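You operate a simulated robot arm through the tools that you are given. There is no shell and no other tool. Be economical: measure what you need, move in short steps, check, and stop when the job is done.

You are at the controls of a simulated two-armed robot. One attempt, no reset.

JOB
Put the late sample jar in the floor of the drain trough. Then take the brown rag on the top of the sample bench and put it away on the header ledge. Then shut the blue drawer. Then fetch the scour pad and set it on the white top sheet. Then take the cream adapter on the top of the seal bench and put it away on the top of the element bench. Then take the keep jar on the top of the seal bench and put it away on the shelf of the sample bench. Then take the white cartridge that says "wide cartridge" from the top of the filling bench and put it on top of the brown disc carton. Then lift the case lid open. The order counts. Set down upright: late sample jar, keep jar.
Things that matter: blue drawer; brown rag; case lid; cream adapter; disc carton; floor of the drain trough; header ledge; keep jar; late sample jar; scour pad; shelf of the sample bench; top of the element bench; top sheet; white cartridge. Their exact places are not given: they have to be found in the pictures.

It is judged by the outcome, as a careful person would: the job done as asked, and still so three seconds after it is handed in. It fails if anything else is knocked over, pushed out of place, dropped, spilled or broken. Lids that push on must go on centred and level and be pressed home; caps that screw on are set level and turned clockwise until they are tight. Flat cloth is picked up by pressing the open fingertips on it (5 to 10 N) and closing them slowly along it; thin cloth reads only 2 to 8 mm in the jaws.

ROBOT AND FRAMES
Two 7-joint arms with two-finger parallel grippers on one trunk, on a base that drives. Base frame: it is fixed to the floor where the robot stands at the start and does not move with it; the origin is under the middle of the robot, x ahead of it, y to its left, z up. Readings come in mm, rad, newtons and seconds.
The left shoulder is at the start at [60, 143, 938], the right one opposite. With the tool pointing down near the work surface each hand reaches from about 320 to 740 mm from the robot's upright axis, wherever it stands, measured 20 degrees to its own side. Places, roughly: blue drawer [500, 0, 800]; brown rag (7x10x3 cm) [900, 200, 900]; case lid [600, -900, 500]; cream adapter [750, 1000, 1000]; disc carton [750, 3500, 1000]; floor of the drain trough [-400, 3900, 800]; header ledge [-5800, -3400, 1500]; keep jar [1000, 1000, 1000]; shelf of the sample bench [800, -400, 400]; top of the element bench [-1600, 3900, 800]; white cartridge [750, 3000, 1000]. Payload 1.57 kg a hand.
The tool frame of a hand sits at the grasp point between the pads (the TCP): z along the fingers, y along the line on which they close. The tips reach 30 mm beyond it. The gripper opens to 110 mm. The fingers are 24 mm wide and 12 mm thick; the gripper's body (48 by 112 mm) begins 78 mm behind the TCP.
Orientation is that of the tool frame in the base frame, as a unit quaternion [x, y, z, w]. With the fingers straight down and closing along the base's y, the tool's x points along the base's -x, its y along +y and its z along -z.

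CONTROLS
- The arms move only by the tool drive_tool. It takes "left_motion", "right_motion" or both (then of equal length, played together; a hand with none holds still); each is a list of rows, each a list of 7 numbers: the opening, from 0 (shut) to 1 (fully open), then the shift along the base's x, y, z in units of 50 mm (1.0 is 50 mm), then the turn, a rotation vector about the base's x, y, z in units of 4 degrees (1.0 is 4 degrees). In form: [[hand, tx, ty, tz, ax, ay, az], ...]. A call has 1 to 20 rows; each row shifts and turns the commanded pose from where the row before left it. A call with a number of a shift or a turn outside -1 to 1 is refused whole. A row lasts 0.2 s, in which the tool goes at most 50 mm and 0.15 rad; a call with a longer step from one row to the next is refused whole, and so is a gripper value outside its range. Where a pose cannot be reached the arm comes as near as it can. A force on the tool above 40 N (or 10 N above the force at the start of the call, whichever is more), or a blocked arm, ends the call early, and 0.2 s more pass. The fingers move at their own pace (about 45 mm/s each) and stop on an object; they squeeze with about 26 N. The grip force told is the motor's: it shows also when the fingers shut on nothing. Time passes only in rows, and 0.2 s behind the last, so rows that do not move let the fingers close. The reply holds the time, the measured pose of the TCP, the force on the tool along the base axes, the opening and the grip force, in the units named above and with some noise, with the torque about the TCP (base axes, N m) and any sound that the robot's microphone picked up, and new pictures: "show" is both (left out), scene, wrist or none (wrist: the cameras of the hands that moved).
- Cameras (640 x 400 px; columns grow to the right, rows downward): "scene" is now at [44.5, -16, 1549.2]; the picture's right is [0.01, -1.00, 0.00], its down [-0.83, -0.01, -0.55] and it looks along [0.55, 0.01, -0.83] (base axes); focal length 271 px, centre (320, 200). "left" rides on the left gripper at [70, -16, -141] in its tool frame; the picture's right is [0.23, 0.97, 0.00], its down [-0.85, 0.20, -0.48] and it looks along [-0.47, 0.11, 0.88] (tool axes); focal length 222 px, centre (320, 200). "right" rides on the right gripper at [70, 16, -141] in its tool frame; the picture's right is [-0.23, 0.97, 0.00], its down [-0.86, -0.20, -0.48] and it looks along [-0.47, -0.11, 0.88] (tool axes); focal length 222 px, centre (320, 200).
- raise_lower(by): slides the trunk up (or, below 0, down) by that many mm; the arms and the scene camera ride with it, the base frame stays. It gives what a move gives, with no picture.
- drive_base(legs): drives the robot by 1 to 6 legs, each [ahead, left, turn to the left] in mm, mm and rad, along the robot's own axes; the way and the turn of a leg run together, so that a leg with both is an arc; at most 1500 mm and 3.142 rad a leg. The arms and the cameras ride along, it lands a little off, and it stops where it bumps. It gives what a move gives, and a new picture of the scene camera.
- aim_head(pan, tilt): turns the head with the scene camera to pan (to the left, within 1.501 rad either way) and tilt (down, from -0.506 to 1.204), counted from straight ahead of the robot. It gives what a move gives, and a new picture of the scene camera.
- pixel_to_xyz(camera, pixels): for up to 12 pixels [column, row] of the newest picture of that camera ("zoom" is the newest enlarged one), the place [x, y, z] in the base frame of the surface seen there, good to about 2 mm, but the place of the scene camera against the robot may be out by one fixed shift of up to 25 mm in any direction. No time passes.
- zoom(camera, box): a new picture of the part [left, top, right, bottom] of that camera's present view, enlarged. No time passes.
- sign_off(): hands the job in; it is judged then, once.

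Go step by step. Measure first, check grasps and placings, and put right what went wrong. The budget is 138 turns and 260 pictures, counting those below and the enlarged ones. Unless the task says otherwise, let go and move clear before handing in.

The tools are called by a JSON object that holds its "op" and its "data". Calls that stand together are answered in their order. drive_tool: Moves the arms, as the interface text tells. Its arguments: {"type":"object","properties":{"left_motion":{"type":"array","items":{"type":"array","items":{"type":"number"}}},"right_motion":{"type":"array","items":{"type":"array","items":{"type":"number"}}},"show":{"type":"string","enum":["both","scene","wrist","none"]}},"required":[]} The other tools are called the same way: raise_lower (by) slides the trunk up or down; drive_base (legs) drives the base; aim_head (pan, tilt) turns the head that bears the scene camera; pixel_to_xyz (camera, pixels) gives the place of the surface under pixels of a picture; zoom (camera, box) takes an enlarged picture of a part of a camera's view; sign_off () hands the job in.

At the start:

```text
time_s: 0.0
left_eef_pos: [457.9, 52.6, 1124.6]
left_tcp_rot: [0.0, 1.0, 0.0, 0.001]
left_ft_force: [-0.3, 0.9, 0.0]
left_moment: [-0.02, 0.03, 0.02]
left_opening: 110.1
left_grasp_force: 0.0
right_eef_pos: [426.7, -318.7, 1037.4]
right_tcp_rot: [0.0, 1.0, 0.0, 0.001]
right_ft_force: [0.9, 0.7, -0.1]
right_moment: [0.01, 0.02, 0.0]
right_opening: 109.9
right_grasp_force: 0.1
trunk travel left (down, up): [-537.0, 53.0]
robot x, y, heading: [-0.8, -1.0, -0.001]
head pan, tilt: [0.014, 0.986]
```

scene: 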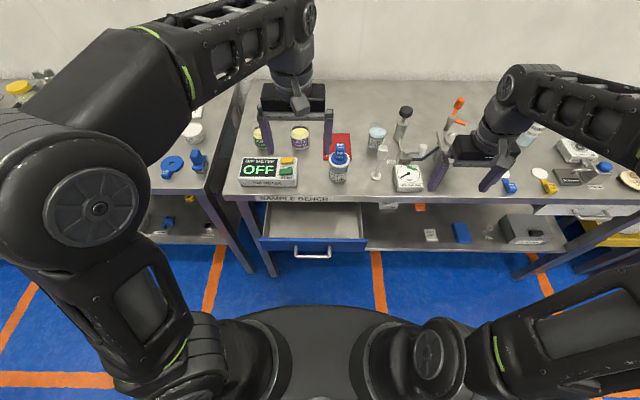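
right: 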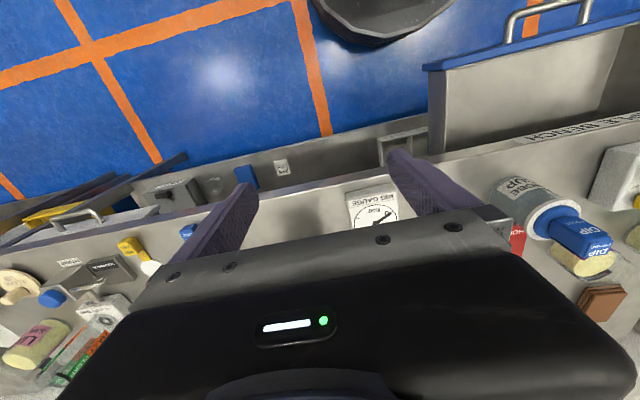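
left: 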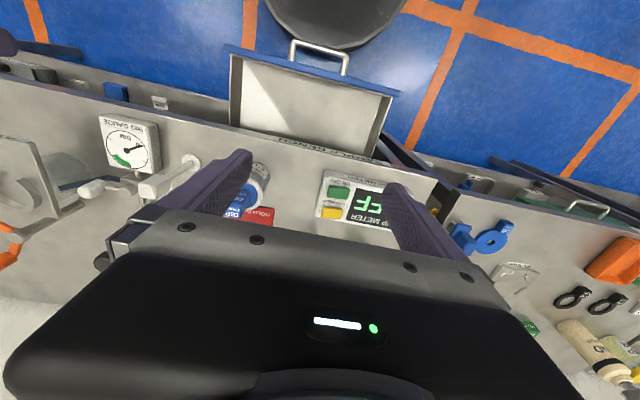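

The bench is partly hidden by the arms; I zoom into the scene to read the labels on the bench.

{"op": "zoom", "data": {"camera": "scene", "box": [220, 80, 440, 220]}}

{"op": "zoom", "data": {"camera": "scene", "box": [420, 80, 640, 260]}}

{"op": "zoom", "data": {"camera": "scene", "box": [100, 80, 260, 240]}}

```text
2.86 times, centred on (330, 150) of scene
```

zoom: 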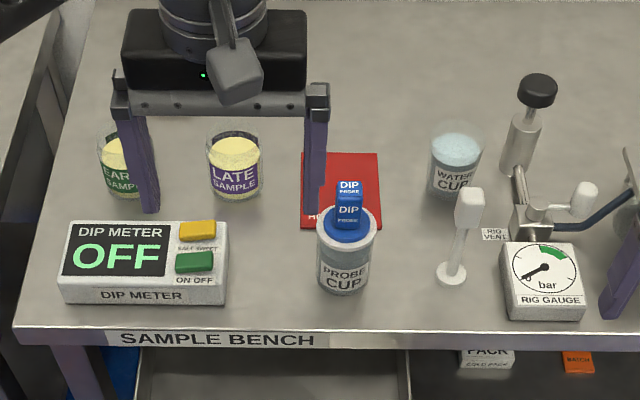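

```text
2.22 times, centred on (530, 170) of scene
```

zoom: 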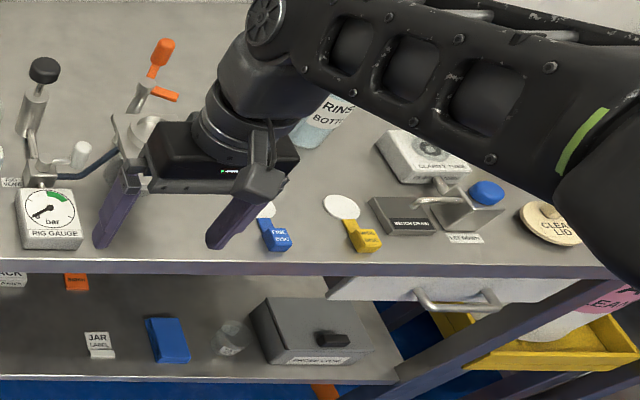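

```text
2.50 times, centred on (180, 160) of scene
```

zoom: 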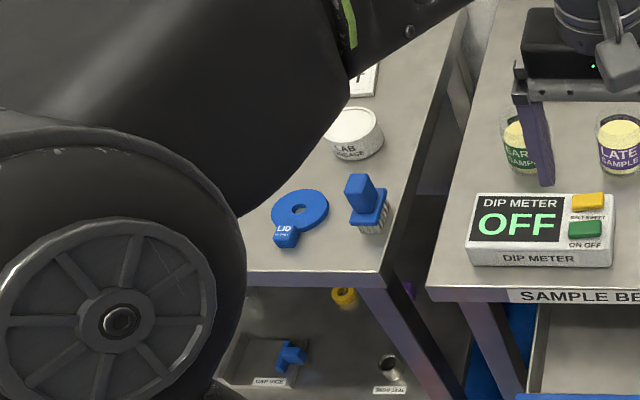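

The LATE SAMPLE jar is at scene (300,138). I measure it, the rag seen in the right wrist picture at (600,303), and the drawer front.

{"op": "pixel_to_xyz", "data": {"camera": "scene", "pixels": [[300, 146], [300, 133], [301, 128], [258, 137], [340, 174], [266, 182], [313, 252], [262, 241], [366, 241], [300, 245]]}}

{"op": "pixel_to_xyz", "data": {"camera": "right", "pixels": [[600, 303], [580, 262], [560, 15], [590, 5], [520, 60], [430, 68], [540, 135], [610, 240]]}}

{"op": "pixel_to_xyz", "data": {"camera": "left", "pixels": [[318, 55], [230, 48], [398, 92], [320, 100], [310, 145]]}}

```text
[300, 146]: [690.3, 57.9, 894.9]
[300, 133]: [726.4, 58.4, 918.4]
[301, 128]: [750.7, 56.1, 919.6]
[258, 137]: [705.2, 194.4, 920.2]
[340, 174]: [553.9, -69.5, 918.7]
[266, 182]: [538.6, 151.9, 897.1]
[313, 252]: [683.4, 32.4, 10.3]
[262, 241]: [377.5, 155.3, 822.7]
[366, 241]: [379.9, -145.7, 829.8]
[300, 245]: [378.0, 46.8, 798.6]
```

```text
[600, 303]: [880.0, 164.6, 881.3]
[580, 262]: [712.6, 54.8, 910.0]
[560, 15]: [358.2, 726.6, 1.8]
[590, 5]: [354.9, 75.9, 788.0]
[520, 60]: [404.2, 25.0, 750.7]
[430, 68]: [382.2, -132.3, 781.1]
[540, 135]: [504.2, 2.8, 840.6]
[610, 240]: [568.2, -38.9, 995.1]
```

```text
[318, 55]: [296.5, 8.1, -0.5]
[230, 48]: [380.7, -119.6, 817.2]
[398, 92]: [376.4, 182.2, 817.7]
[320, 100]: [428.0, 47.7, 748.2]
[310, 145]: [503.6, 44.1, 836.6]
```

The late jar is near (715, ~70) and the rag near (880,165,881); wrist versus scene readings suggest the scene camera is off by about -26 mm in y. I move the left hand towards the jar and look with its own camera.

{"op": "drive_tool", "data": {"left_motion": [[1, 0.72, 0.09, -0.4, 0, 0, 0], [1, 0.72, 0.09, -0.4, 0, 0, 0], [1, 0.72, 0.09, -0.4, 0, 0, 0], [1, 0.72, 0.09, -0.4, 0, 0, 0], [1, 0.4, 0.09, -0.3, 0, 0, 0]]}}

```text
time_s: 1.2
left_eef_pos: [621.5, 74.4, 1029.2]
left_tcp_rot: [0.0, 1.0, 0.0, 0.003]
left_ft_force: [0.0, 0.5, 0.5]
left_moment: [0.01, 0.0, 0.0]
left_opening: 109.7
left_grasp_force: 0.0
right_eef_pos: [425.8, -319.0, 1037.7]
right_tcp_rot: [0.0, 1.0, -0.001, 0.0]
right_ft_force: [0.6, -0.3, 0.2]
right_moment: [0.06, 0.01, -0.03]
right_opening: 110.0
right_grasp_force: 0.1
trunk travel left (down, up): [-537.0, 53.0]
robot x, y, heading: [-0.7, 2.8, 0.001]
head pan, tilt: [0.014, 0.986]
```

scene: 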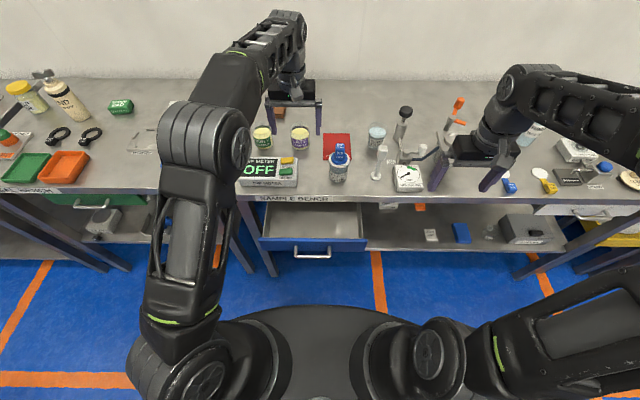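
left: 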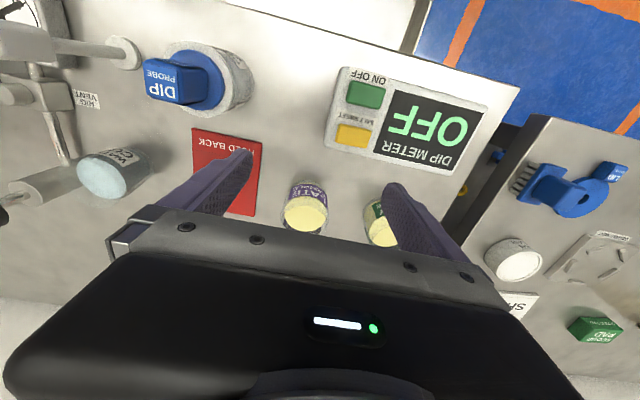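

The late jar appears at left (305,210). I measure it and the scour pad at (597,330).

{"op": "pixel_to_xyz", "data": {"camera": "left", "pixels": [[305, 184], [304, 196], [284, 210], [328, 210], [304, 230], [305, 212], [380, 232], [597, 330], [595, 345], [515, 265], [250, 160], [243, 216]]}}

{"op": "zoom", "data": {"camera": "left", "box": [260, 160, 400, 260]}}

```text
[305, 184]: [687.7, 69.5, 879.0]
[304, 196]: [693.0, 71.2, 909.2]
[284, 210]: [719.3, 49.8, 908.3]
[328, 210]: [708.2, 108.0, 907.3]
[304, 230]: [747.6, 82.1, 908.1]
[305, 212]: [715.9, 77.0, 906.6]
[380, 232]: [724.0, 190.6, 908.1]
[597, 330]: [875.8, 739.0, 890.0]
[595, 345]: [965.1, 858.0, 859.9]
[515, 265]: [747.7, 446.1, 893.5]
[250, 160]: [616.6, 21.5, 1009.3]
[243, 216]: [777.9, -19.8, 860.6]
```

```text
4.00 times, centred on (330, 210) of left
```

zoom: 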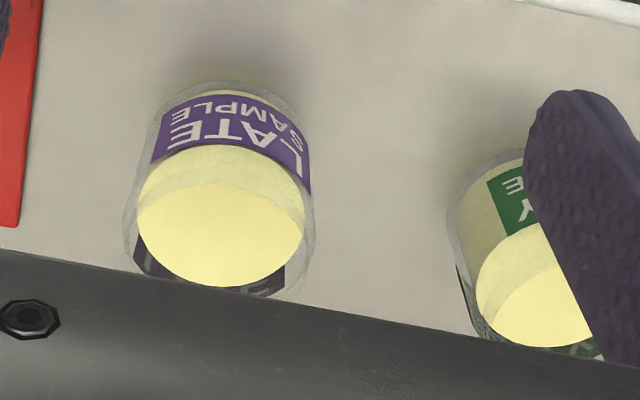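

The jar is centred at about (718,78), liquid surface at z 908, about 60 mm across. I go above it and down to z≈897, then close.

{"op": "drive_tool", "data": {"left_motion": [[1, 0.643, 0.024, 0, 0, 0, 0], [1, 0.643, 0.024, 0, 0, 0, 0], [1, 0.643, 0.024, 0, 0, 0, 0], [1, 0, 0, -0.7, 0, 0, 0], [1, 0, 0, -0.7, 0, 0, 0], [1, 0, 0, -0.6, 0, 0, 0], [1, 0, 0, -0.4, 0, 0, 0], [1, 0, 0, -0.24, 0, 0, 0], [1, 0, 0, 0, 0, 0, 0]], "show": "wrist"}}

```text
time_s: 2.7
left_eef_pos: [621.3, 74.8, 929.5]
left_tcp_rot: [-0.002, 1.0, 0.0, 0.003]
left_ft_force: [-10.1, 1.0, 3.0]
left_moment: [-0.15, -0.86, 0.04]
left_opening: 109.7
left_grasp_force: 0.1
left hand out of reach, approached as far as the arm can: row 1, 2, 3
right_eef_pos: [425.4, -318.7, 1037.7]
right_tcp_rot: [-0.001, 1.0, 0.0, 0.0]
right_ft_force: [-0.7, 0.6, 0.2]
right_moment: [0.04, 0.06, 0.03]
right_opening: 109.7
right_grasp_force: 0.0
trunk travel left (down, up): [-537.0, 53.0]
robot x, y, heading: [-0.3, -1.1, -0.002]
head pan, tilt: [0.014, 0.986]
stopped in row 7 (left hand): the force on the tool passed its limit (the readings are from after the stop); the commanded pose is now the measured one
```

left: 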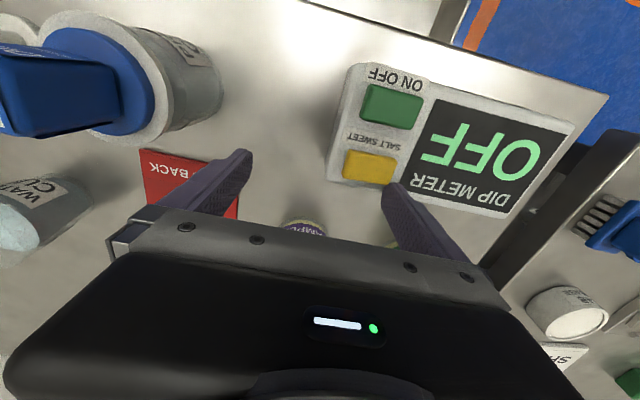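

The arm ran out of reach at x≈621; I must bring the base nearer. I lift the hand back and measure how far the base stands from the open drawer.

{"op": "drive_tool", "data": {"left_motion": [[1, -0.3, 0, 0.5, 0, 0, 0], [1, -0.3, 0, 0.8, 0, 0, 0], [1, -0.3, 0, 0.8, 0, 0, 0]], "show": "scene"}}

{"op": "pixel_to_xyz", "data": {"camera": "scene", "pixels": [[320, 308], [320, 320], [250, 315], [385, 315], [232, 345], [310, 257]]}}

```text
time_s: 3.5
left_eef_pos: [576.1, 75.4, 1033.6]
left_tcp_rot: [0.001, 1.0, 0.0, 0.005]
left_ft_force: [-0.7, -0.5, 0.0]
left_moment: [-0.01, -0.02, 0.01]
left_opening: 110.1
left_grasp_force: 0.0
right_eef_pos: [426.4, -317.9, 1038.4]
right_tcp_rot: [0.0, 1.0, 0.0, 0.0]
right_ft_force: [-0.1, 1.0, 1.1]
right_moment: [-0.02, -0.01, 0.0]
right_opening: 110.0
right_grasp_force: 0.0
trunk travel left (down, up): [-537.0, 53.0]
robot x, y, heading: [1.5, 1.6, 0.003]
head pan, tilt: [0.014, 0.986]
```

scene: 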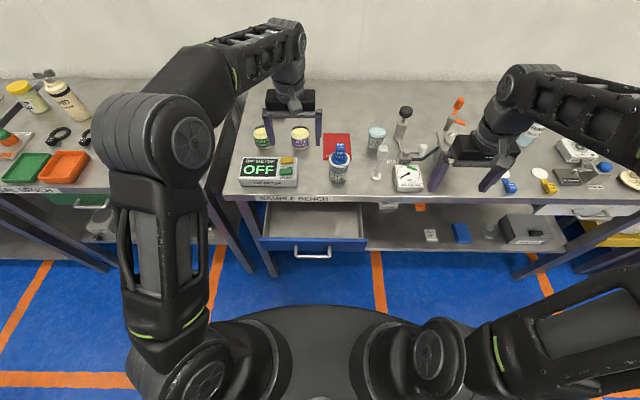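

```text
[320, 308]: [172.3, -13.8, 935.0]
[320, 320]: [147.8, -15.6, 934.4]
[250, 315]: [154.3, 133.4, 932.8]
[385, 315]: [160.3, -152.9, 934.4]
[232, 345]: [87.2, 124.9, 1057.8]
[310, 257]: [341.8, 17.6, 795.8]
```

The trunk front is at x≈172 and the drawer handle at ≈342, so I can drive ahead 110 mm.

{"op": "drive_base", "data": {"legs": [[110, 0, 0]]}}

```text
time_s: 4.7
left_eef_pos: [687.4, 76.2, 1033.2]
left_tcp_rot: [-0.002, 1.0, 0.001, 0.004]
left_ft_force: [0.3, 0.6, 0.6]
left_moment: [0.01, 0.06, 0.02]
left_opening: 110.0
left_grasp_force: 0.0
right_eef_pos: [539.3, -317.9, 1035.9]
right_tcp_rot: [-0.001, 1.0, 0.0, -0.001]
right_ft_force: [-0.2, -0.3, -0.1]
right_moment: [-0.03, 0.07, 0.0]
right_opening: 110.1
right_grasp_force: 0.1
trunk travel left (down, up): [-537.0, 53.0]
robot x, y, heading: [112.9, -1.2, 0.004]
head pan, tilt: [0.014, 0.986]
```

scene: 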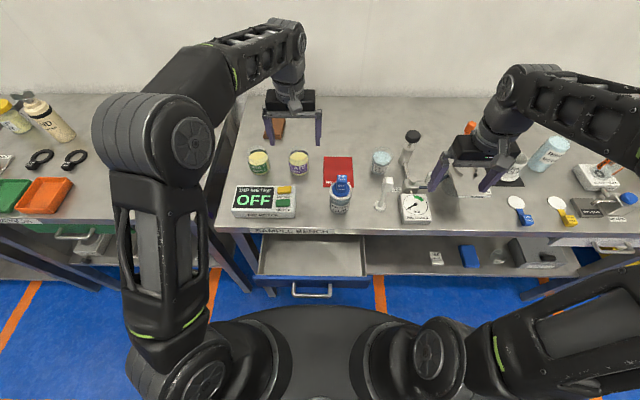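

The hand is now at (687,76,1033). I move 31 mm ahead and 136 mm down, then close.

{"op": "drive_tool", "data": {"left_motion": [[1, 0.62, 0.04, 0, 0, 0, 0], [1, 0, 0, -0.7, 0, 0, 0], [1, 0, 0, -0.7, 0, 0, 0], [1, 0, 0, -0.7, 0, 0, 0], [1, 0, 0, -0.4, 0, 0, 0], [1, 0, 0, -0.22, 0, 0, 0], [1, 0, 0, 0, 0, 0, 0]], "show": "wrist"}}

```text
time_s: 6.3
left_eef_pos: [717.6, 79.6, 896.3]
left_tcp_rot: [-0.002, 1.0, 0.0, 0.005]
left_ft_force: [-0.4, 1.3, -1.0]
left_moment: [0.01, -0.03, 0.01]
left_opening: 109.9
left_grasp_force: 0.0
right_eef_pos: [537.7, -318.2, 1037.6]
right_tcp_rot: [-0.001, 1.0, -0.001, 0.0]
right_ft_force: [-0.5, 0.8, 0.2]
right_moment: [-0.01, -0.01, -0.02]
right_opening: 109.8
right_grasp_force: 0.0
trunk travel left (down, up): [-537.0, 53.0]
robot x, y, heading: [111.5, 0.3, 0.002]
head pan, tilt: [0.014, 0.986]
```

left: 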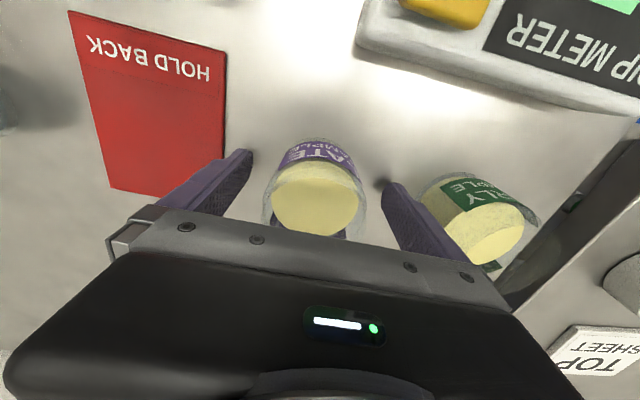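

The jar sits between the fingers. I close and lift gently.

{"op": "drive_tool", "data": {"left_motion": [[0, 0, 0, 0, 0, 0, 0], [0, 0, 0, 0, 0, 0, 0], [0, 0, 0, 0, 0, 0, 0], [0, 0, 0, 0, 0, 0, 0], [0, 0, 0, 0, 0, 0, 0], [0, 0, 0, 0.2, 0, 0, 0], [0, 0, 0, 0.4, 0, 0, 0], [0, 0, 0, 0.5, 0, 0, 0], [0, 0, 0, 0.5, 0, 0, 0], [0, 0, 0, 0.5, 0, 0, 0], [0, 0, 0, 0.4, 0, 0, 0], [0, 0, 0, 0.2, 0, 0, 0]], "show": "wrist"}}

```text
time_s: 8.9
left_eef_pos: [718.6, 78.7, 1034.2]
left_tcp_rot: [-0.002, 1.0, 0.0, 0.006]
left_ft_force: [0.7, -0.1, -2.5]
left_moment: [-0.02, 0.02, -0.01]
left_opening: 60.7
left_grasp_force: 26.3
right_eef_pos: [538.5, -318.2, 1037.1]
right_tcp_rot: [-0.001, 1.0, -0.001, 0.001]
right_ft_force: [0.2, 0.6, -0.5]
right_moment: [0.01, -0.03, -0.02]
right_opening: 109.9
right_grasp_force: 0.0
trunk travel left (down, up): [-537.0, 53.0]
robot x, y, heading: [112.0, -0.6, 0.005]
head pan, tilt: [0.014, 0.986]
```

left: 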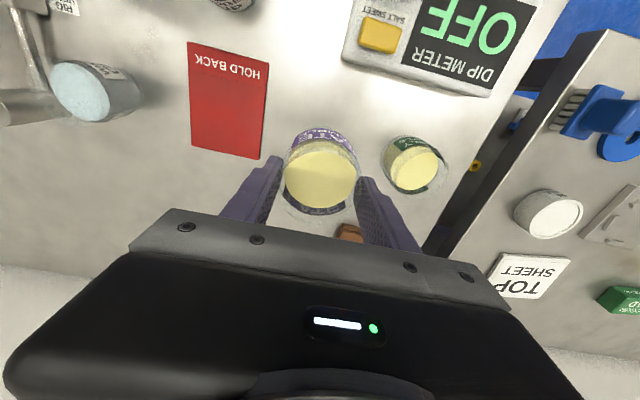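

The jar is held (60.7 mm, 26 N). I back off from the bench and look to the left for the drain trough.

{"op": "drive_base", "data": {"legs": [[-500, 0, 0]]}}

{"op": "drive_tool", "data": {"left_motion": [[0, -0.3, 0, 0, 0, 0, 0], [0, -0.5, 0, 0, 0, 0, 0], [0, -0.6, 0, 0, 0, 0, 0], [0, -0.6, 0, 0, 0, 0, 0], [0, -0.5, 0, 0, 0, 0, 0], [0, -0.3, 0, 0, 0, 0, 0]], "right_motion": [[0, -0.3, 0, 0, 0, 0, 0], [0, -0.3, 0, 0, 0, 0, 0], [0, -0.3, 0, 0, 0, 0, 0], [0, 0, 0, 0, 0, 0, 0], [0, 0, 0, 0, 0, 0, 0], [0, 0, 0, 0, 0, 0, 0]], "show": "none"}}

{"op": "aim_head", "data": {"pan": 1.3, "tilt": 0.3}}

```text
time_s: 11.9
left_eef_pos: [215.7, 75.5, 1033.5]
left_tcp_rot: [0.002, 1.0, 0.001, 0.005]
left_ft_force: [-0.2, -0.3, -1.7]
left_moment: [-0.01, 0.02, 0.01]
left_opening: 60.3
left_grasp_force: 25.5
right_eef_pos: [33.7, -319.5, 1038.7]
right_tcp_rot: [0.002, 1.0, -0.001, 0.0]
right_ft_force: [-0.3, -0.6, -0.3]
right_moment: [0.03, -0.05, 0.02]
right_opening: 110.0
right_grasp_force: 0.0
trunk travel left (down, up): [-537.0, 53.0]
robot x, y, heading: [-391.4, -0.9, -0.005]
head pan, tilt: [0.014, 0.986]
```

scene: 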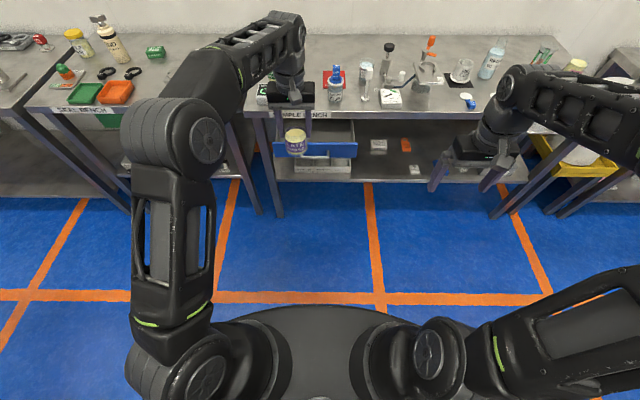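

```text
time_s: 13.3
left_eef_pos: [76.3, 75.0, 1033.9]
left_tcp_rot: [0.002, 1.0, 0.0, 0.005]
left_ft_force: [0.2, -0.2, -1.6]
left_moment: [-0.03, -0.01, 0.01]
left_opening: 60.5
left_grasp_force: 26.2
right_eef_pos: [-11.5, -320.2, 1037.8]
right_tcp_rot: [0.002, 1.0, 0.0, 0.0]
right_ft_force: [0.2, 0.7, -0.5]
right_moment: [0.02, 0.0, 0.0]
right_opening: 0.0
right_grasp_force: 8.0
trunk travel left (down, up): [-537.0, 53.0]
robot x, y, heading: [-391.7, -1.3, -0.003]
head pan, tilt: [0.014, 0.986]
```

```text
time_s: 14.7
left_eef_pos: [76.8, 75.0, 1034.2]
left_tcp_rot: [0.002, 1.0, 0.001, 0.004]
left_ft_force: [-0.1, -0.4, -2.3]
left_moment: [0.0, 0.01, 0.02]
left_opening: 60.5
left_grasp_force: 26.4
right_eef_pos: [-10.2, -320.7, 1038.6]
right_tcp_rot: [0.001, 1.0, 0.001, 0.0]
right_ft_force: [-0.3, 0.3, -0.4]
right_moment: [0.0, 0.03, 0.01]
right_opening: 0.0
right_grasp_force: 21.5
trunk travel left (down, up): [-537.0, 53.0]
robot x, y, heading: [-389.1, 2.2, -0.007]
head pan, tilt: [1.3, 0.3]
```

scene: 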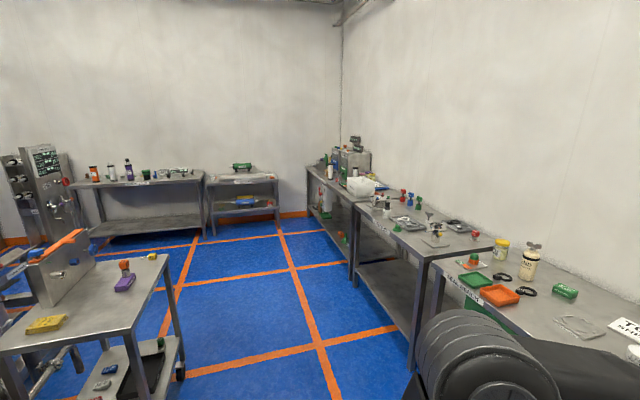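

I see a far wall with a bench at (150,180) and a low trough at (240,180), and an island cart at (100,300). I measure these for the route.

{"op": "pixel_to_xyz", "data": {"camera": "scene", "pixels": [[240, 178], [215, 182], [270, 178], [240, 202], [140, 190], [165, 258], [183, 375], [135, 290], [208, 236], [277, 225], [350, 275], [330, 200]]}}

{"op": "zoom", "data": {"camera": "scene", "box": [60, 130, 300, 280]}}

{"op": "zoom", "data": {"camera": "scene", "box": [300, 120, 500, 280]}}

```text
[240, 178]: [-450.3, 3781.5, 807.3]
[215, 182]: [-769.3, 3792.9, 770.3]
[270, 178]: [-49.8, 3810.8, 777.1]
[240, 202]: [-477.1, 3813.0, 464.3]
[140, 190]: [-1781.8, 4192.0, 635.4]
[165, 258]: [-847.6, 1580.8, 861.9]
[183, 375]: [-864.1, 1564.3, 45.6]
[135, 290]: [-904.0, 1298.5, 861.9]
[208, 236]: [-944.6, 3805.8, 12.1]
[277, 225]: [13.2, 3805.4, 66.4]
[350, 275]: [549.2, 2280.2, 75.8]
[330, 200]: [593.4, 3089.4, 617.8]
```

```text
2.67 times, centred on (180, 205) of scene
```

zoom: 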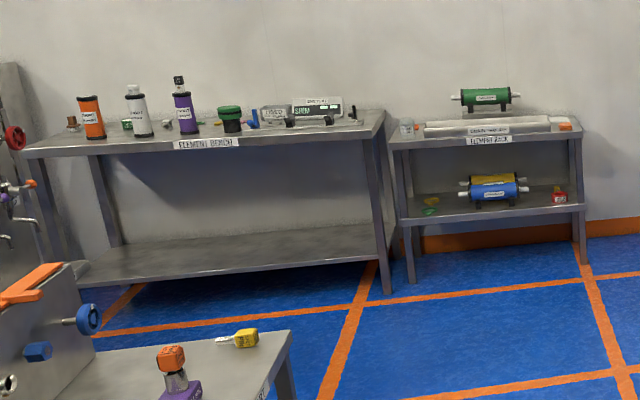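

```text
2.50 times, centred on (400, 200) of scene
```

zoom: 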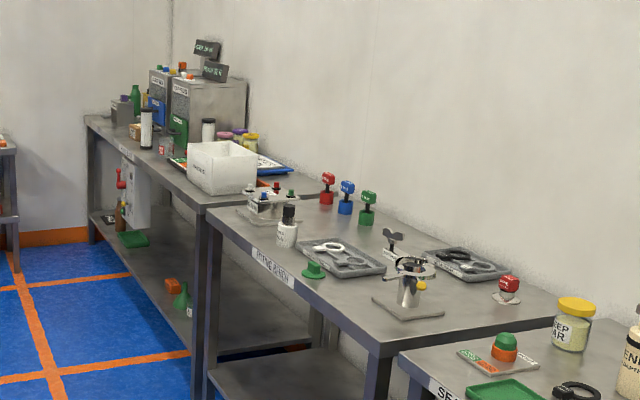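

The "element rack" with the trough is at about (-450, 3790, 775), front edge y≈3780. I turn left and drive 2.9 m towards it, with a downward head tilt set straight ahead.

{"op": "drive_base", "data": {"legs": [[0, 0, 0.8], [0, 0, 0.775], [1450, 0, 0], [1450, 0, 0]]}}

{"op": "aim_head", "data": {"pan": 0.0, "tilt": 0.7}}

```text
time_s: 32.8
left_eef_pos: [-548.2, 3331.6, 1033.4]
left_tcp_rot: [0.714, -0.7, -0.003, -0.003]
left_ft_force: [-0.7, -0.6, -2.0]
left_moment: [-0.01, 0.03, -0.01]
left_opening: 60.5
left_grasp_force: 26.1
right_eef_pos: [-151.5, 3253.4, 1037.6]
right_tcp_rot: [0.714, -0.7, 0.0, -0.001]
right_ft_force: [0.7, 0.1, 0.1]
right_moment: [-0.01, 0.02, 0.0]
right_opening: 0.0
right_grasp_force: 21.0
trunk travel left (down, up): [-537.0, 53.0]
robot x, y, heading: [-466.4, 2866.4, 1.592]
head pan, tilt: [1.3, 0.3]
```

scene: 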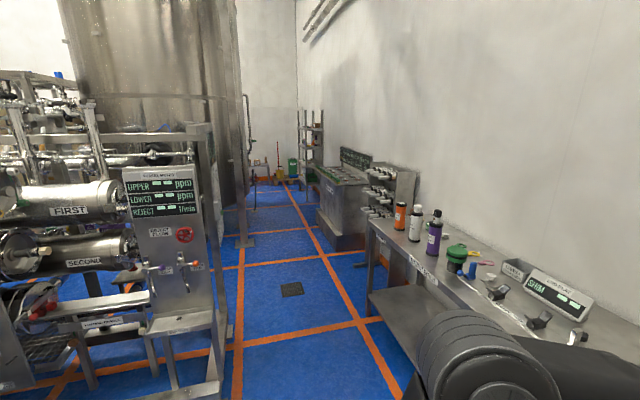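

```text
time_s: 34.2
left_eef_pos: [-548.0, 3332.2, 1033.8]
left_tcp_rot: [0.715, -0.7, -0.003, -0.003]
left_ft_force: [-0.8, 0.7, -1.5]
left_moment: [0.01, -0.03, -0.02]
left_opening: 60.4
left_grasp_force: 26.0
right_eef_pos: [-151.5, 3253.2, 1038.1]
right_tcp_rot: [0.713, -0.701, 0.0, 0.0]
right_ft_force: [0.3, -0.3, -0.5]
right_moment: [-0.02, -0.04, 0.01]
right_opening: 0.0
right_grasp_force: 21.8
trunk travel left (down, up): [-537.0, 53.0]
robot x, y, heading: [-461.8, 2866.6, 1.588]
head pan, tilt: [0.0, 0.7]
```

scene: 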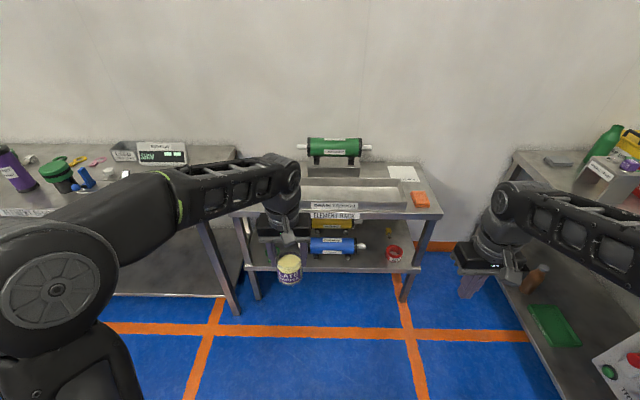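

The trough lies at (355,195). I zoom and measure its floor and walls.

{"op": "zoom", "data": {"camera": "scene", "box": [230, 130, 470, 280]}}

{"op": "pixel_to_xyz", "data": {"camera": "scene", "pixels": [[355, 195], [380, 195], [400, 195], [320, 195], [380, 187], [355, 205], [380, 182], [380, 208], [409, 205], [440, 212], [240, 210], [420, 200]]}}

```text
2.67 times, centred on (350, 205) of scene
```

zoom: 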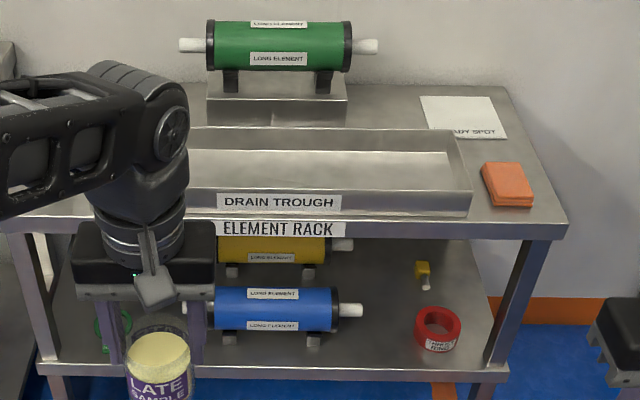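

```text
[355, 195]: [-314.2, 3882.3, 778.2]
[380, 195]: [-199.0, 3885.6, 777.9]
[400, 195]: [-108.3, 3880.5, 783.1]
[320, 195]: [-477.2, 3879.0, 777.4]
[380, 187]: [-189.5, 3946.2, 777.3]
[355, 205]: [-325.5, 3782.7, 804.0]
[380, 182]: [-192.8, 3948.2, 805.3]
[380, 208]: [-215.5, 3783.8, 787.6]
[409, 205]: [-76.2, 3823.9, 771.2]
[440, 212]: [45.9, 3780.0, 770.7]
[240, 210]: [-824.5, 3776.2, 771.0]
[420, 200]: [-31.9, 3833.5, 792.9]
```

The trough floor spans y≈3790–3946 at z≈775. I drive 400 mm ahead and look with the wrist camera.

{"op": "drive_base", "data": {"legs": [[390, 0, -0.02]]}}

{"op": "drive_tool", "data": {"left_motion": [[0, 0.0, 0.5, 0, 0, 0, 0], [0, 0, 0.5, 0, 0, 0, 0]], "show": "wrist"}}

```text
time_s: 36.6
left_eef_pos: [-544.9, 3718.5, 1033.4]
left_tcp_rot: [0.708, -0.706, -0.003, -0.003]
left_ft_force: [-0.5, -0.3, -1.3]
left_moment: [-0.03, 0.03, -0.02]
left_opening: 60.6
left_grasp_force: 25.8
right_eef_pos: [-149.1, 3633.0, 1036.8]
right_tcp_rot: [0.709, -0.706, 0.001, 0.001]
right_ft_force: [0.5, -0.5, -0.8]
right_moment: [-0.02, 0.02, 0.02]
right_opening: 0.1
right_grasp_force: 20.8
trunk travel left (down, up): [-537.0, 53.0]
robot x, y, heading: [-463.7, 3249.3, 1.575]
head pan, tilt: [0.0, 0.7]
```

scene: 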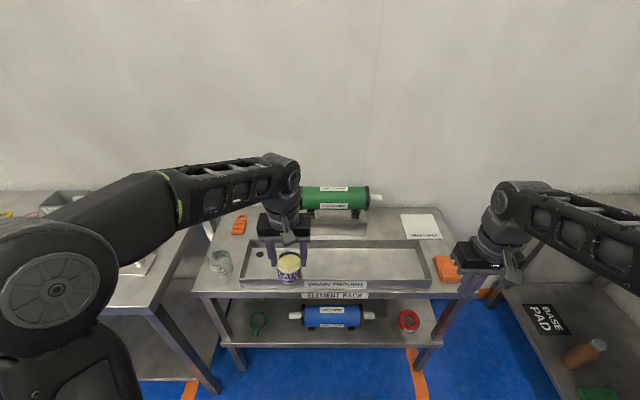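

```text
time_s: 37.2
left_eef_pos: [-544.5, 3769.3, 1034.2]
left_tcp_rot: [0.708, -0.706, -0.003, -0.003]
left_ft_force: [0.7, 0.1, -1.8]
left_moment: [0.02, -0.03, 0.04]
left_opening: 60.4
left_grasp_force: 26.2
right_eef_pos: [-149.3, 3632.8, 1037.8]
right_tcp_rot: [0.708, -0.706, 0.001, 0.0]
right_ft_force: [0.6, 0.7, -0.2]
right_moment: [-0.01, 0.02, 0.0]
right_opening: 0.0
right_grasp_force: 21.3
trunk travel left (down, up): [-537.0, 53.0]
robot x, y, heading: [-466.8, 3254.3, 1.576]
head pan, tilt: [0.0, 0.7]
```

left: 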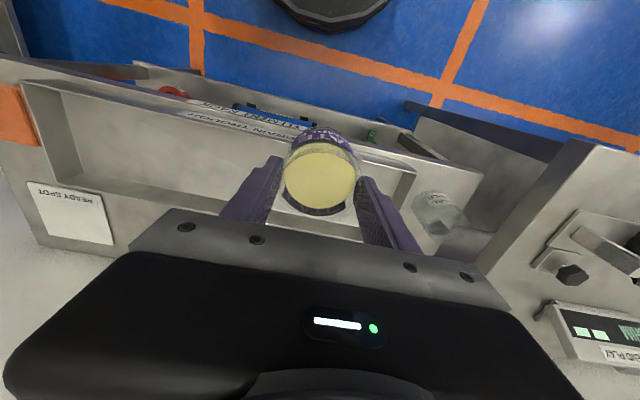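

The trough's left end shows at left (410,180). I measure its floor and inner walls with this camera.

{"op": "pixel_to_xyz", "data": {"camera": "left", "pixels": [[400, 190], [412, 172], [380, 165], [200, 175], [120, 150], [230, 145], [100, 110], [250, 175], [190, 200], [440, 205]]}}

{"op": "zoom", "data": {"camera": "scene", "box": [190, 180, 460, 320]}}

```text
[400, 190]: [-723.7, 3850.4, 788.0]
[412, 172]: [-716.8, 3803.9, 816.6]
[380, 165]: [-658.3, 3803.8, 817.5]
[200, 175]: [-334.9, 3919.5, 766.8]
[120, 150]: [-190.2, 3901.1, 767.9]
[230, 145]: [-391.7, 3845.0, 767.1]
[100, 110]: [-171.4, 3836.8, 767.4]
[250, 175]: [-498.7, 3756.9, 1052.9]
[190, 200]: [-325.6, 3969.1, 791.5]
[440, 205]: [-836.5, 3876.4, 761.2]
```

```text
2.37 times, centred on (325, 250) of scene
```

zoom: 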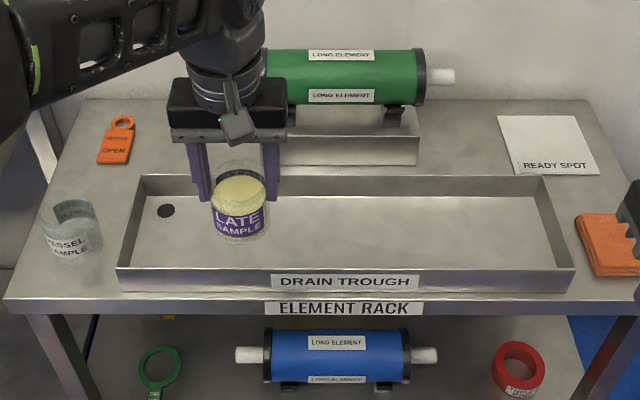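

The trough floor is at z 767, spanning y≈3808–3967. I drive 70 mm nearer, then place the jar at (-545, 3885) slowly.

{"op": "drive_base", "data": {"legs": [[70, 0, 0]]}}

```text
time_s: 38.3
left_eef_pos: [-545.0, 3837.7, 1033.4]
left_tcp_rot: [0.709, -0.705, -0.004, -0.003]
left_ft_force: [-0.1, 1.1, -2.2]
left_moment: [-0.02, -0.03, -0.01]
left_opening: 60.4
left_grasp_force: 26.0
right_eef_pos: [-149.9, 3704.2, 1037.4]
right_tcp_rot: [0.708, -0.706, 0.0, 0.001]
right_ft_force: [0.5, 0.7, 0.1]
right_moment: [-0.04, -0.01, -0.03]
right_opening: 0.0
right_grasp_force: 21.3
trunk travel left (down, up): [-537.0, 53.0]
robot x, y, heading: [-469.5, 3320.1, 1.577]
head pan, tilt: [0.0, 0.7]
```

scene: 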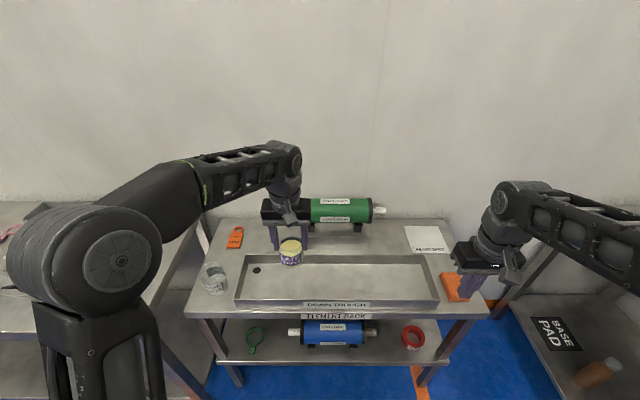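

I move 47 mm ahead and 222 mm down slowly.

{"op": "drive_tool", "data": {"left_motion": [[0, 0, 0.47, 0, 0, 0, 0], [0, 0, 0.47, 0, 0, 0, 0], [0, 0, 0, -0.4, 0, 0, 0], [0, 0, 0, -0.7, 0, 0, 0], [0, 0, 0, -0.7, 0, 0, 0], [0, 0, 0, -0.7, 0, 0, 0], [0, 0, 0, -0.7, 0, 0, 0], [0, 0, 0, -0.6, 0, 0, 0], [0, 0, 0, -0.4, 0, 0, 0], [0, 0, 0, -0.2, 0, 0, 0], [0, 0, 0, -0.06, 0, 0, 0]], "show": "wrist"}}

```text
time_s: 40.2
left_eef_pos: [-545.3, 3884.4, 839.6]
left_tcp_rot: [0.709, -0.705, -0.005, -0.006]
left_ft_force: [-2.4, -6.5, 17.2]
left_moment: [-0.6, 0.38, 0.09]
left_opening: 60.6
left_grasp_force: 25.8
right_eef_pos: [-150.2, 3703.3, 1038.8]
right_tcp_rot: [0.709, -0.705, 0.0, 0.0]
right_ft_force: [-0.2, -0.6, -0.6]
right_moment: [-0.01, 0.04, -0.03]
right_opening: 0.1
right_grasp_force: 20.8
trunk travel left (down, up): [-537.0, 53.0]
robot x, y, heading: [-467.4, 3319.2, 1.578]
head pan, tilt: [0.0, 0.7]
stopped in row 9 (left hand): the force on the tool passed its limit (the readings are from after the stop); the commanded pose is now the measured one
```

left: 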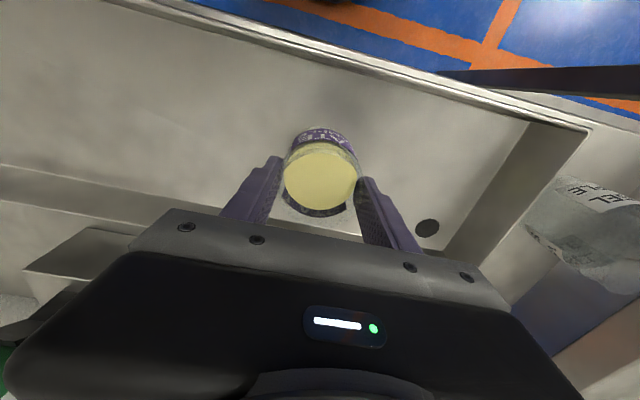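

Something touched at z≈840, higher than expected. I measure the trough floor around the jar and look closer.

{"op": "pixel_to_xyz", "data": {"camera": "left", "pixels": [[290, 90], [350, 100], [200, 150], [427, 228], [470, 180], [320, 125], [320, 150], [400, 75], [520, 115], [60, 190], [325, 180], [322, 210]]}}

{"op": "zoom", "data": {"camera": "scene", "box": [200, 170, 400, 320]}}

{"op": "zoom", "data": {"camera": "left", "box": [220, 80, 440, 240]}}

```text
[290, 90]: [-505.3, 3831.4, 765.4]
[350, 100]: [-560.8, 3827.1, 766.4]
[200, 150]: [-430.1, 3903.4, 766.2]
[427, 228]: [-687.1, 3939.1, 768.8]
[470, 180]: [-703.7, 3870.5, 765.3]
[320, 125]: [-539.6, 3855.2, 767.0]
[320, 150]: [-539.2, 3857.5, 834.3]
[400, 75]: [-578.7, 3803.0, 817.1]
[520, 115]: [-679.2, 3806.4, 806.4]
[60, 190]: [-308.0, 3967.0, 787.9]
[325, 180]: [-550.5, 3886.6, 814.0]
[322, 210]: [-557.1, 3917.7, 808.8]
```

```text
2.67 times, centred on (300, 245) of scene
```

zoom: 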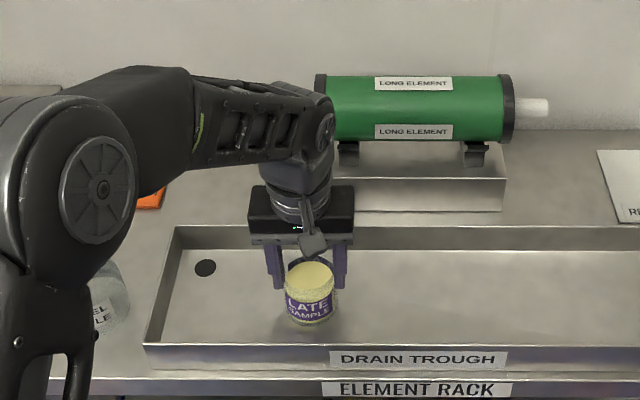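

```text
2.50 times, centred on (330, 160) of left
```

zoom: 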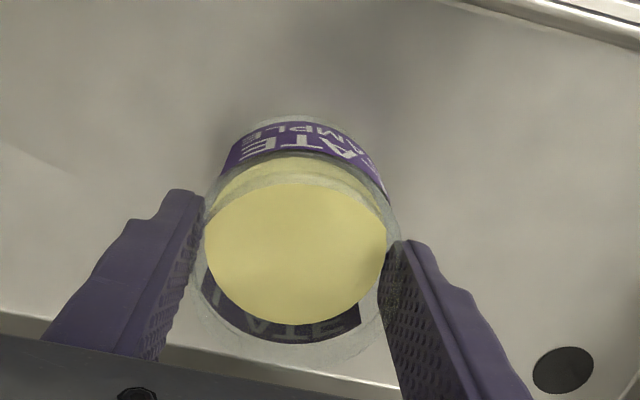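

The liquid surface is now 26 mm below the TCP, so the jar had slipped down in the grip by about 38 mm and its base rests on the trough floor (z≈766). I open slowly and check before lifting.

{"op": "drive_tool", "data": {"left_motion": [[0.5, 0, 0, 0, 0, 0, 0], [0.6, 0, 0, 0, 0, 0, 0], [0.7, 0, 0, 0, 0, 0, 0], [0.8, 0, 0, 0, 0, 0, 0], [0.9, 0, 0, 0, 0, 0, 0], [0.9, 0, 0, 0, 0, 0, 0]], "show": "wrist"}}

```text
time_s: 41.6
left_eef_pos: [-546.6, 3885.4, 837.8]
left_tcp_rot: [0.709, -0.705, -0.005, -0.006]
left_ft_force: [-0.6, 0.2, 0.5]
left_moment: [0.01, -0.02, 0.06]
left_opening: 98.9
left_grasp_force: 0.1
right_eef_pos: [-150.3, 3703.5, 1037.5]
right_tcp_rot: [0.709, -0.705, -0.001, 0.0]
right_ft_force: [0.7, 0.1, -0.2]
right_moment: [0.0, -0.01, -0.03]
right_opening: 0.0
right_grasp_force: 21.4
trunk travel left (down, up): [-537.0, 53.0]
robot x, y, heading: [-469.4, 3322.7, 1.573]
head pan, tilt: [0.0, 0.7]
```

left: 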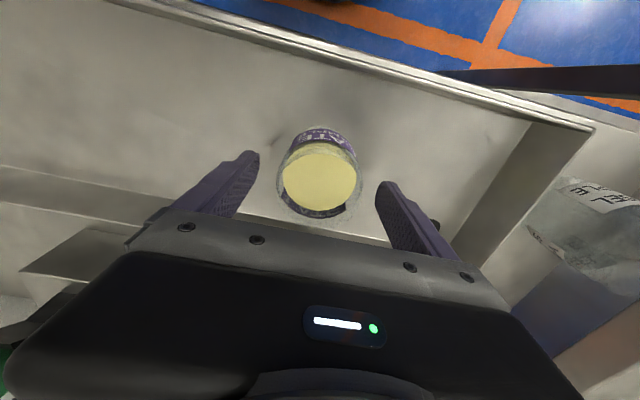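

The jar stands free and upright in the trough. I raise the hand clear and look at the base's extent with the wrist camera.

{"op": "drive_tool", "data": {"left_motion": [[0.9, 0, 0, 0.3, 0, 0, 0], [0.9, 0, 0, 0.9, 0, 0, 0], [0.9, 0, 0, 0.9, 0, 0, 0], [0.9, 0, 0, 0.9, 0, 0, 0], [0.9, 0, 0, 0.9, 0, 0, 0], [0.9, 0, -0.9, 0, 0, 0, 0], [0.9, 0, -0.9, 0, 0, 0, 0], [0.9, 0, -0.9, 0, 0, 0, 0]], "show": "wrist"}}

```text
time_s: 43.4
left_eef_pos: [-549.3, 3749.3, 1035.0]
left_tcp_rot: [0.71, -0.704, -0.005, -0.006]
left_ft_force: [-0.1, -1.2, 0.3]
left_moment: [0.04, 0.0, -0.01]
left_opening: 99.3
left_grasp_force: 0.0
right_eef_pos: [-150.0, 3702.2, 1038.4]
right_tcp_rot: [0.709, -0.706, 0.0, 0.0]
right_ft_force: [-0.3, 0.3, 0.6]
right_moment: [0.07, 0.0, 0.0]
right_opening: 0.0
right_grasp_force: 21.5
trunk travel left (down, up): [-537.0, 53.0]
robot x, y, heading: [-466.6, 3318.9, 1.576]
head pan, tilt: [0.0, 0.7]
```

left: 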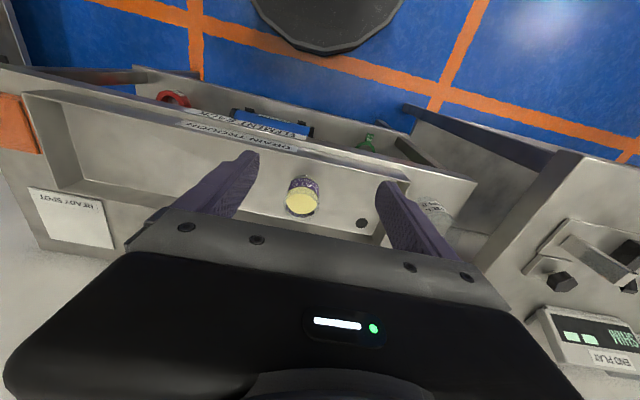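

{"op": "pixel_to_xyz", "data": {"camera": "left", "pixels": [[325, 52], [325, 45], [325, 25], [265, 22], [390, 25], [330, 5], [303, 200], [360, 224]]}}

{"op": "zoom", "data": {"camera": "left", "box": [240, 0, 420, 70]}}

```text
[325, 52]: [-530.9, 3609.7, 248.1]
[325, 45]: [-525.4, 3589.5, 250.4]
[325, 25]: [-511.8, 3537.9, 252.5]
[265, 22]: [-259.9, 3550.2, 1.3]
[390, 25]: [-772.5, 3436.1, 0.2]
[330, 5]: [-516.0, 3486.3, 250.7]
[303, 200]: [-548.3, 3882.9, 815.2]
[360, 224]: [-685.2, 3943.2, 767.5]
```

```text
3.56 times, centred on (330, 35) of left
```

zoom: 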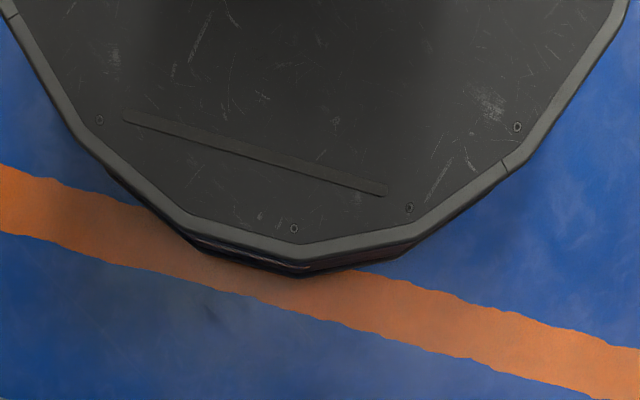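

The base is about 295 mm in radius and only 250 mm high, so it is not the limit. I drive back to the sample bench: back 450, turn right, strafe 2.8 m right.

{"op": "drive_base", "data": {"legs": [[-450, 0, 0], [0, 0, -1.576], [0, -1400, 0], [0, -1380, 0]]}}

```text
time_s: 63.2
left_eef_pos: [-79.1, 140.1, 1032.7]
left_tcp_rot: [0.011, 1.0, -0.001, 0.008]
left_ft_force: [-0.8, -0.1, 0.2]
left_moment: [0.0, 0.02, 0.0]
left_opening: 99.1
left_grasp_force: 0.1
right_eef_pos: [-136.8, -256.6, 1037.4]
right_tcp_rot: [0.012, 1.0, 0.0, 0.0]
right_ft_force: [0.0, -0.5, 0.1]
right_moment: [0.04, 0.01, 0.06]
right_opening: 0.1
right_grasp_force: 21.1
trunk travel left (down, up): [-537.0, 53.0]
robot x, y, heading: [-512.3, 70.1, -0.023]
head pan, tilt: [0.0, 0.7]
```

scene: 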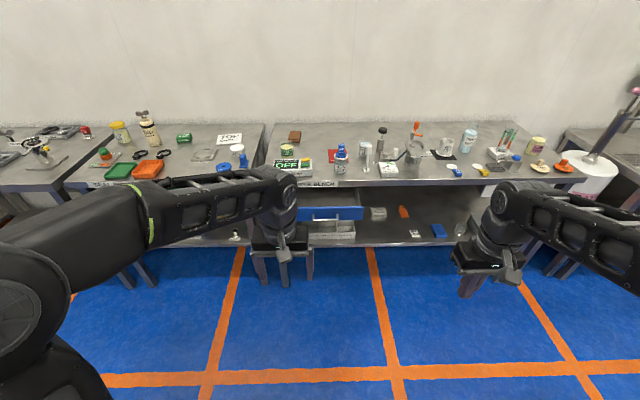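

The brown rag is at scene (294,136). I straighten, drive ahead 620 mm and raise the trunk.

{"op": "drive_base", "data": {"legs": [[0, 0, 0.023], [618, 10, 0]]}}

{"op": "drive_tool", "data": {"left_motion": [[1, 0.8, 0, 0, 0, 0, 0], [1, 0, 0, 0, 0, -1, 0], [1, 0, 0, 0, 0, -1, 0], [1, 0, 0, 0, 0, -1, 0], [1, 0, 0, 0, 0, -1, 0], [1, 0, 0, 0, 0, -1, 0], [1, 0, 0, 0, 0, -1, 0], [1, 0, 0, 0, 0, -1, 0]], "show": "wrist"}}

```text
time_s: 67.0
left_eef_pos: [536.2, 163.3, 1032.7]
left_tcp_rot: [-0.004, 1.0, -0.001, 0.006]
left_ft_force: [0.5, 0.1, -0.3]
left_moment: [0.0, 0.02, -0.06]
left_opening: 99.0
left_grasp_force: 0.1
right_eef_pos: [488.8, -235.2, 1037.1]
right_tcp_rot: [-0.002, 1.0, 0.001, -0.001]
right_ft_force: [0.8, 0.2, 0.0]
right_moment: [0.04, -0.02, -0.02]
right_opening: 0.1
right_grasp_force: 21.6
trunk travel left (down, up): [-537.0, 53.0]
robot x, y, heading: [104.2, 81.7, -0.0]
head pan, tilt: [0.0, 0.7]
```

scene: 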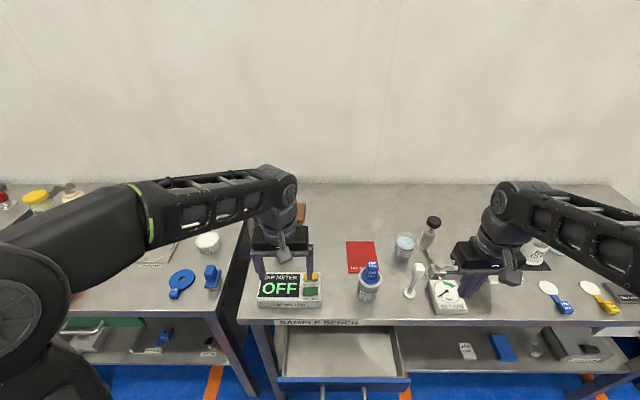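

```text
time_s: 68.8
left_eef_pos: [575.2, 164.0, 1033.8]
left_tcp_rot: [-0.003, 0.968, -0.002, 0.251]
left_ft_force: [1.0, -0.5, -0.9]
left_moment: [0.03, -0.01, -0.01]
left_opening: 110.0
left_grasp_force: 0.0
right_eef_pos: [488.5, -234.8, 1038.3]
right_tcp_rot: [-0.003, 1.0, 0.0, 0.0]
right_ft_force: [-0.1, -0.2, -0.5]
right_moment: [0.01, 0.01, -0.01]
right_opening: 0.0
right_grasp_force: 21.5
trunk travel left (down, up): [-537.0, 53.0]
robot x, y, heading: [106.1, 81.4, 0.007]
head pan, tilt: [0.0, 0.7]
```

left: 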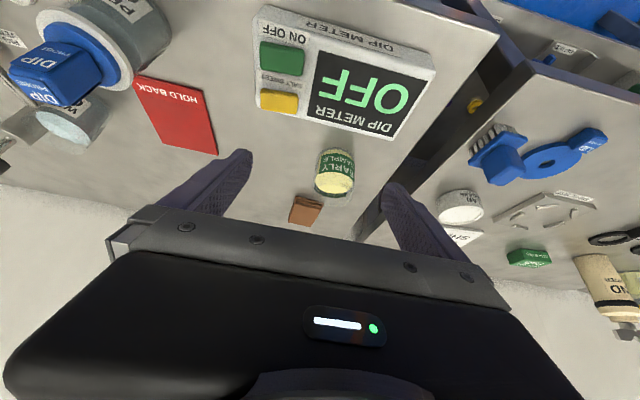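

The tool is tilted 29° forward; the rag shows at left (306,209). I measure it.

{"op": "zoom", "data": {"camera": "left", "box": [260, 140, 380, 240]}}

{"op": "pixel_to_xyz", "data": {"camera": "left", "pixels": [[298, 196], [322, 203], [291, 222], [313, 225], [306, 212], [310, 199], [330, 160], [278, 205], [536, 258], [555, 262], [475, 238]]}}

```text
4.00 times, centred on (320, 190) of left
```

zoom: 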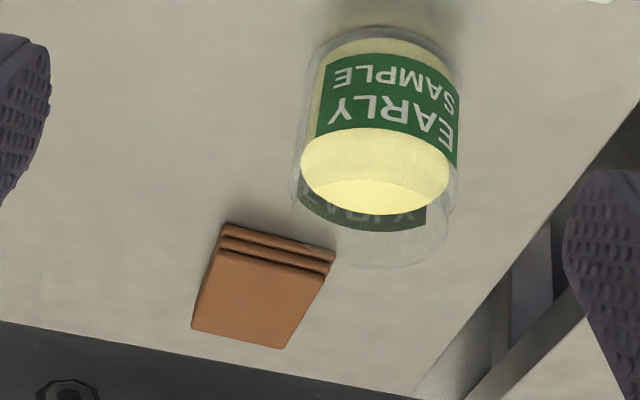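

```text
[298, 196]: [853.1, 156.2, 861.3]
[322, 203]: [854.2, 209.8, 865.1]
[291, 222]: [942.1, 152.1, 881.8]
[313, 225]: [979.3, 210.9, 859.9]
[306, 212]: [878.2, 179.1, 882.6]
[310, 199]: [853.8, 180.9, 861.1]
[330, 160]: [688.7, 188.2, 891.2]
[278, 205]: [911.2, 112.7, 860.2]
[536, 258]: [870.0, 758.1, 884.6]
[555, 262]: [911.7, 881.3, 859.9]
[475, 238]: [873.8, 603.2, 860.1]
```

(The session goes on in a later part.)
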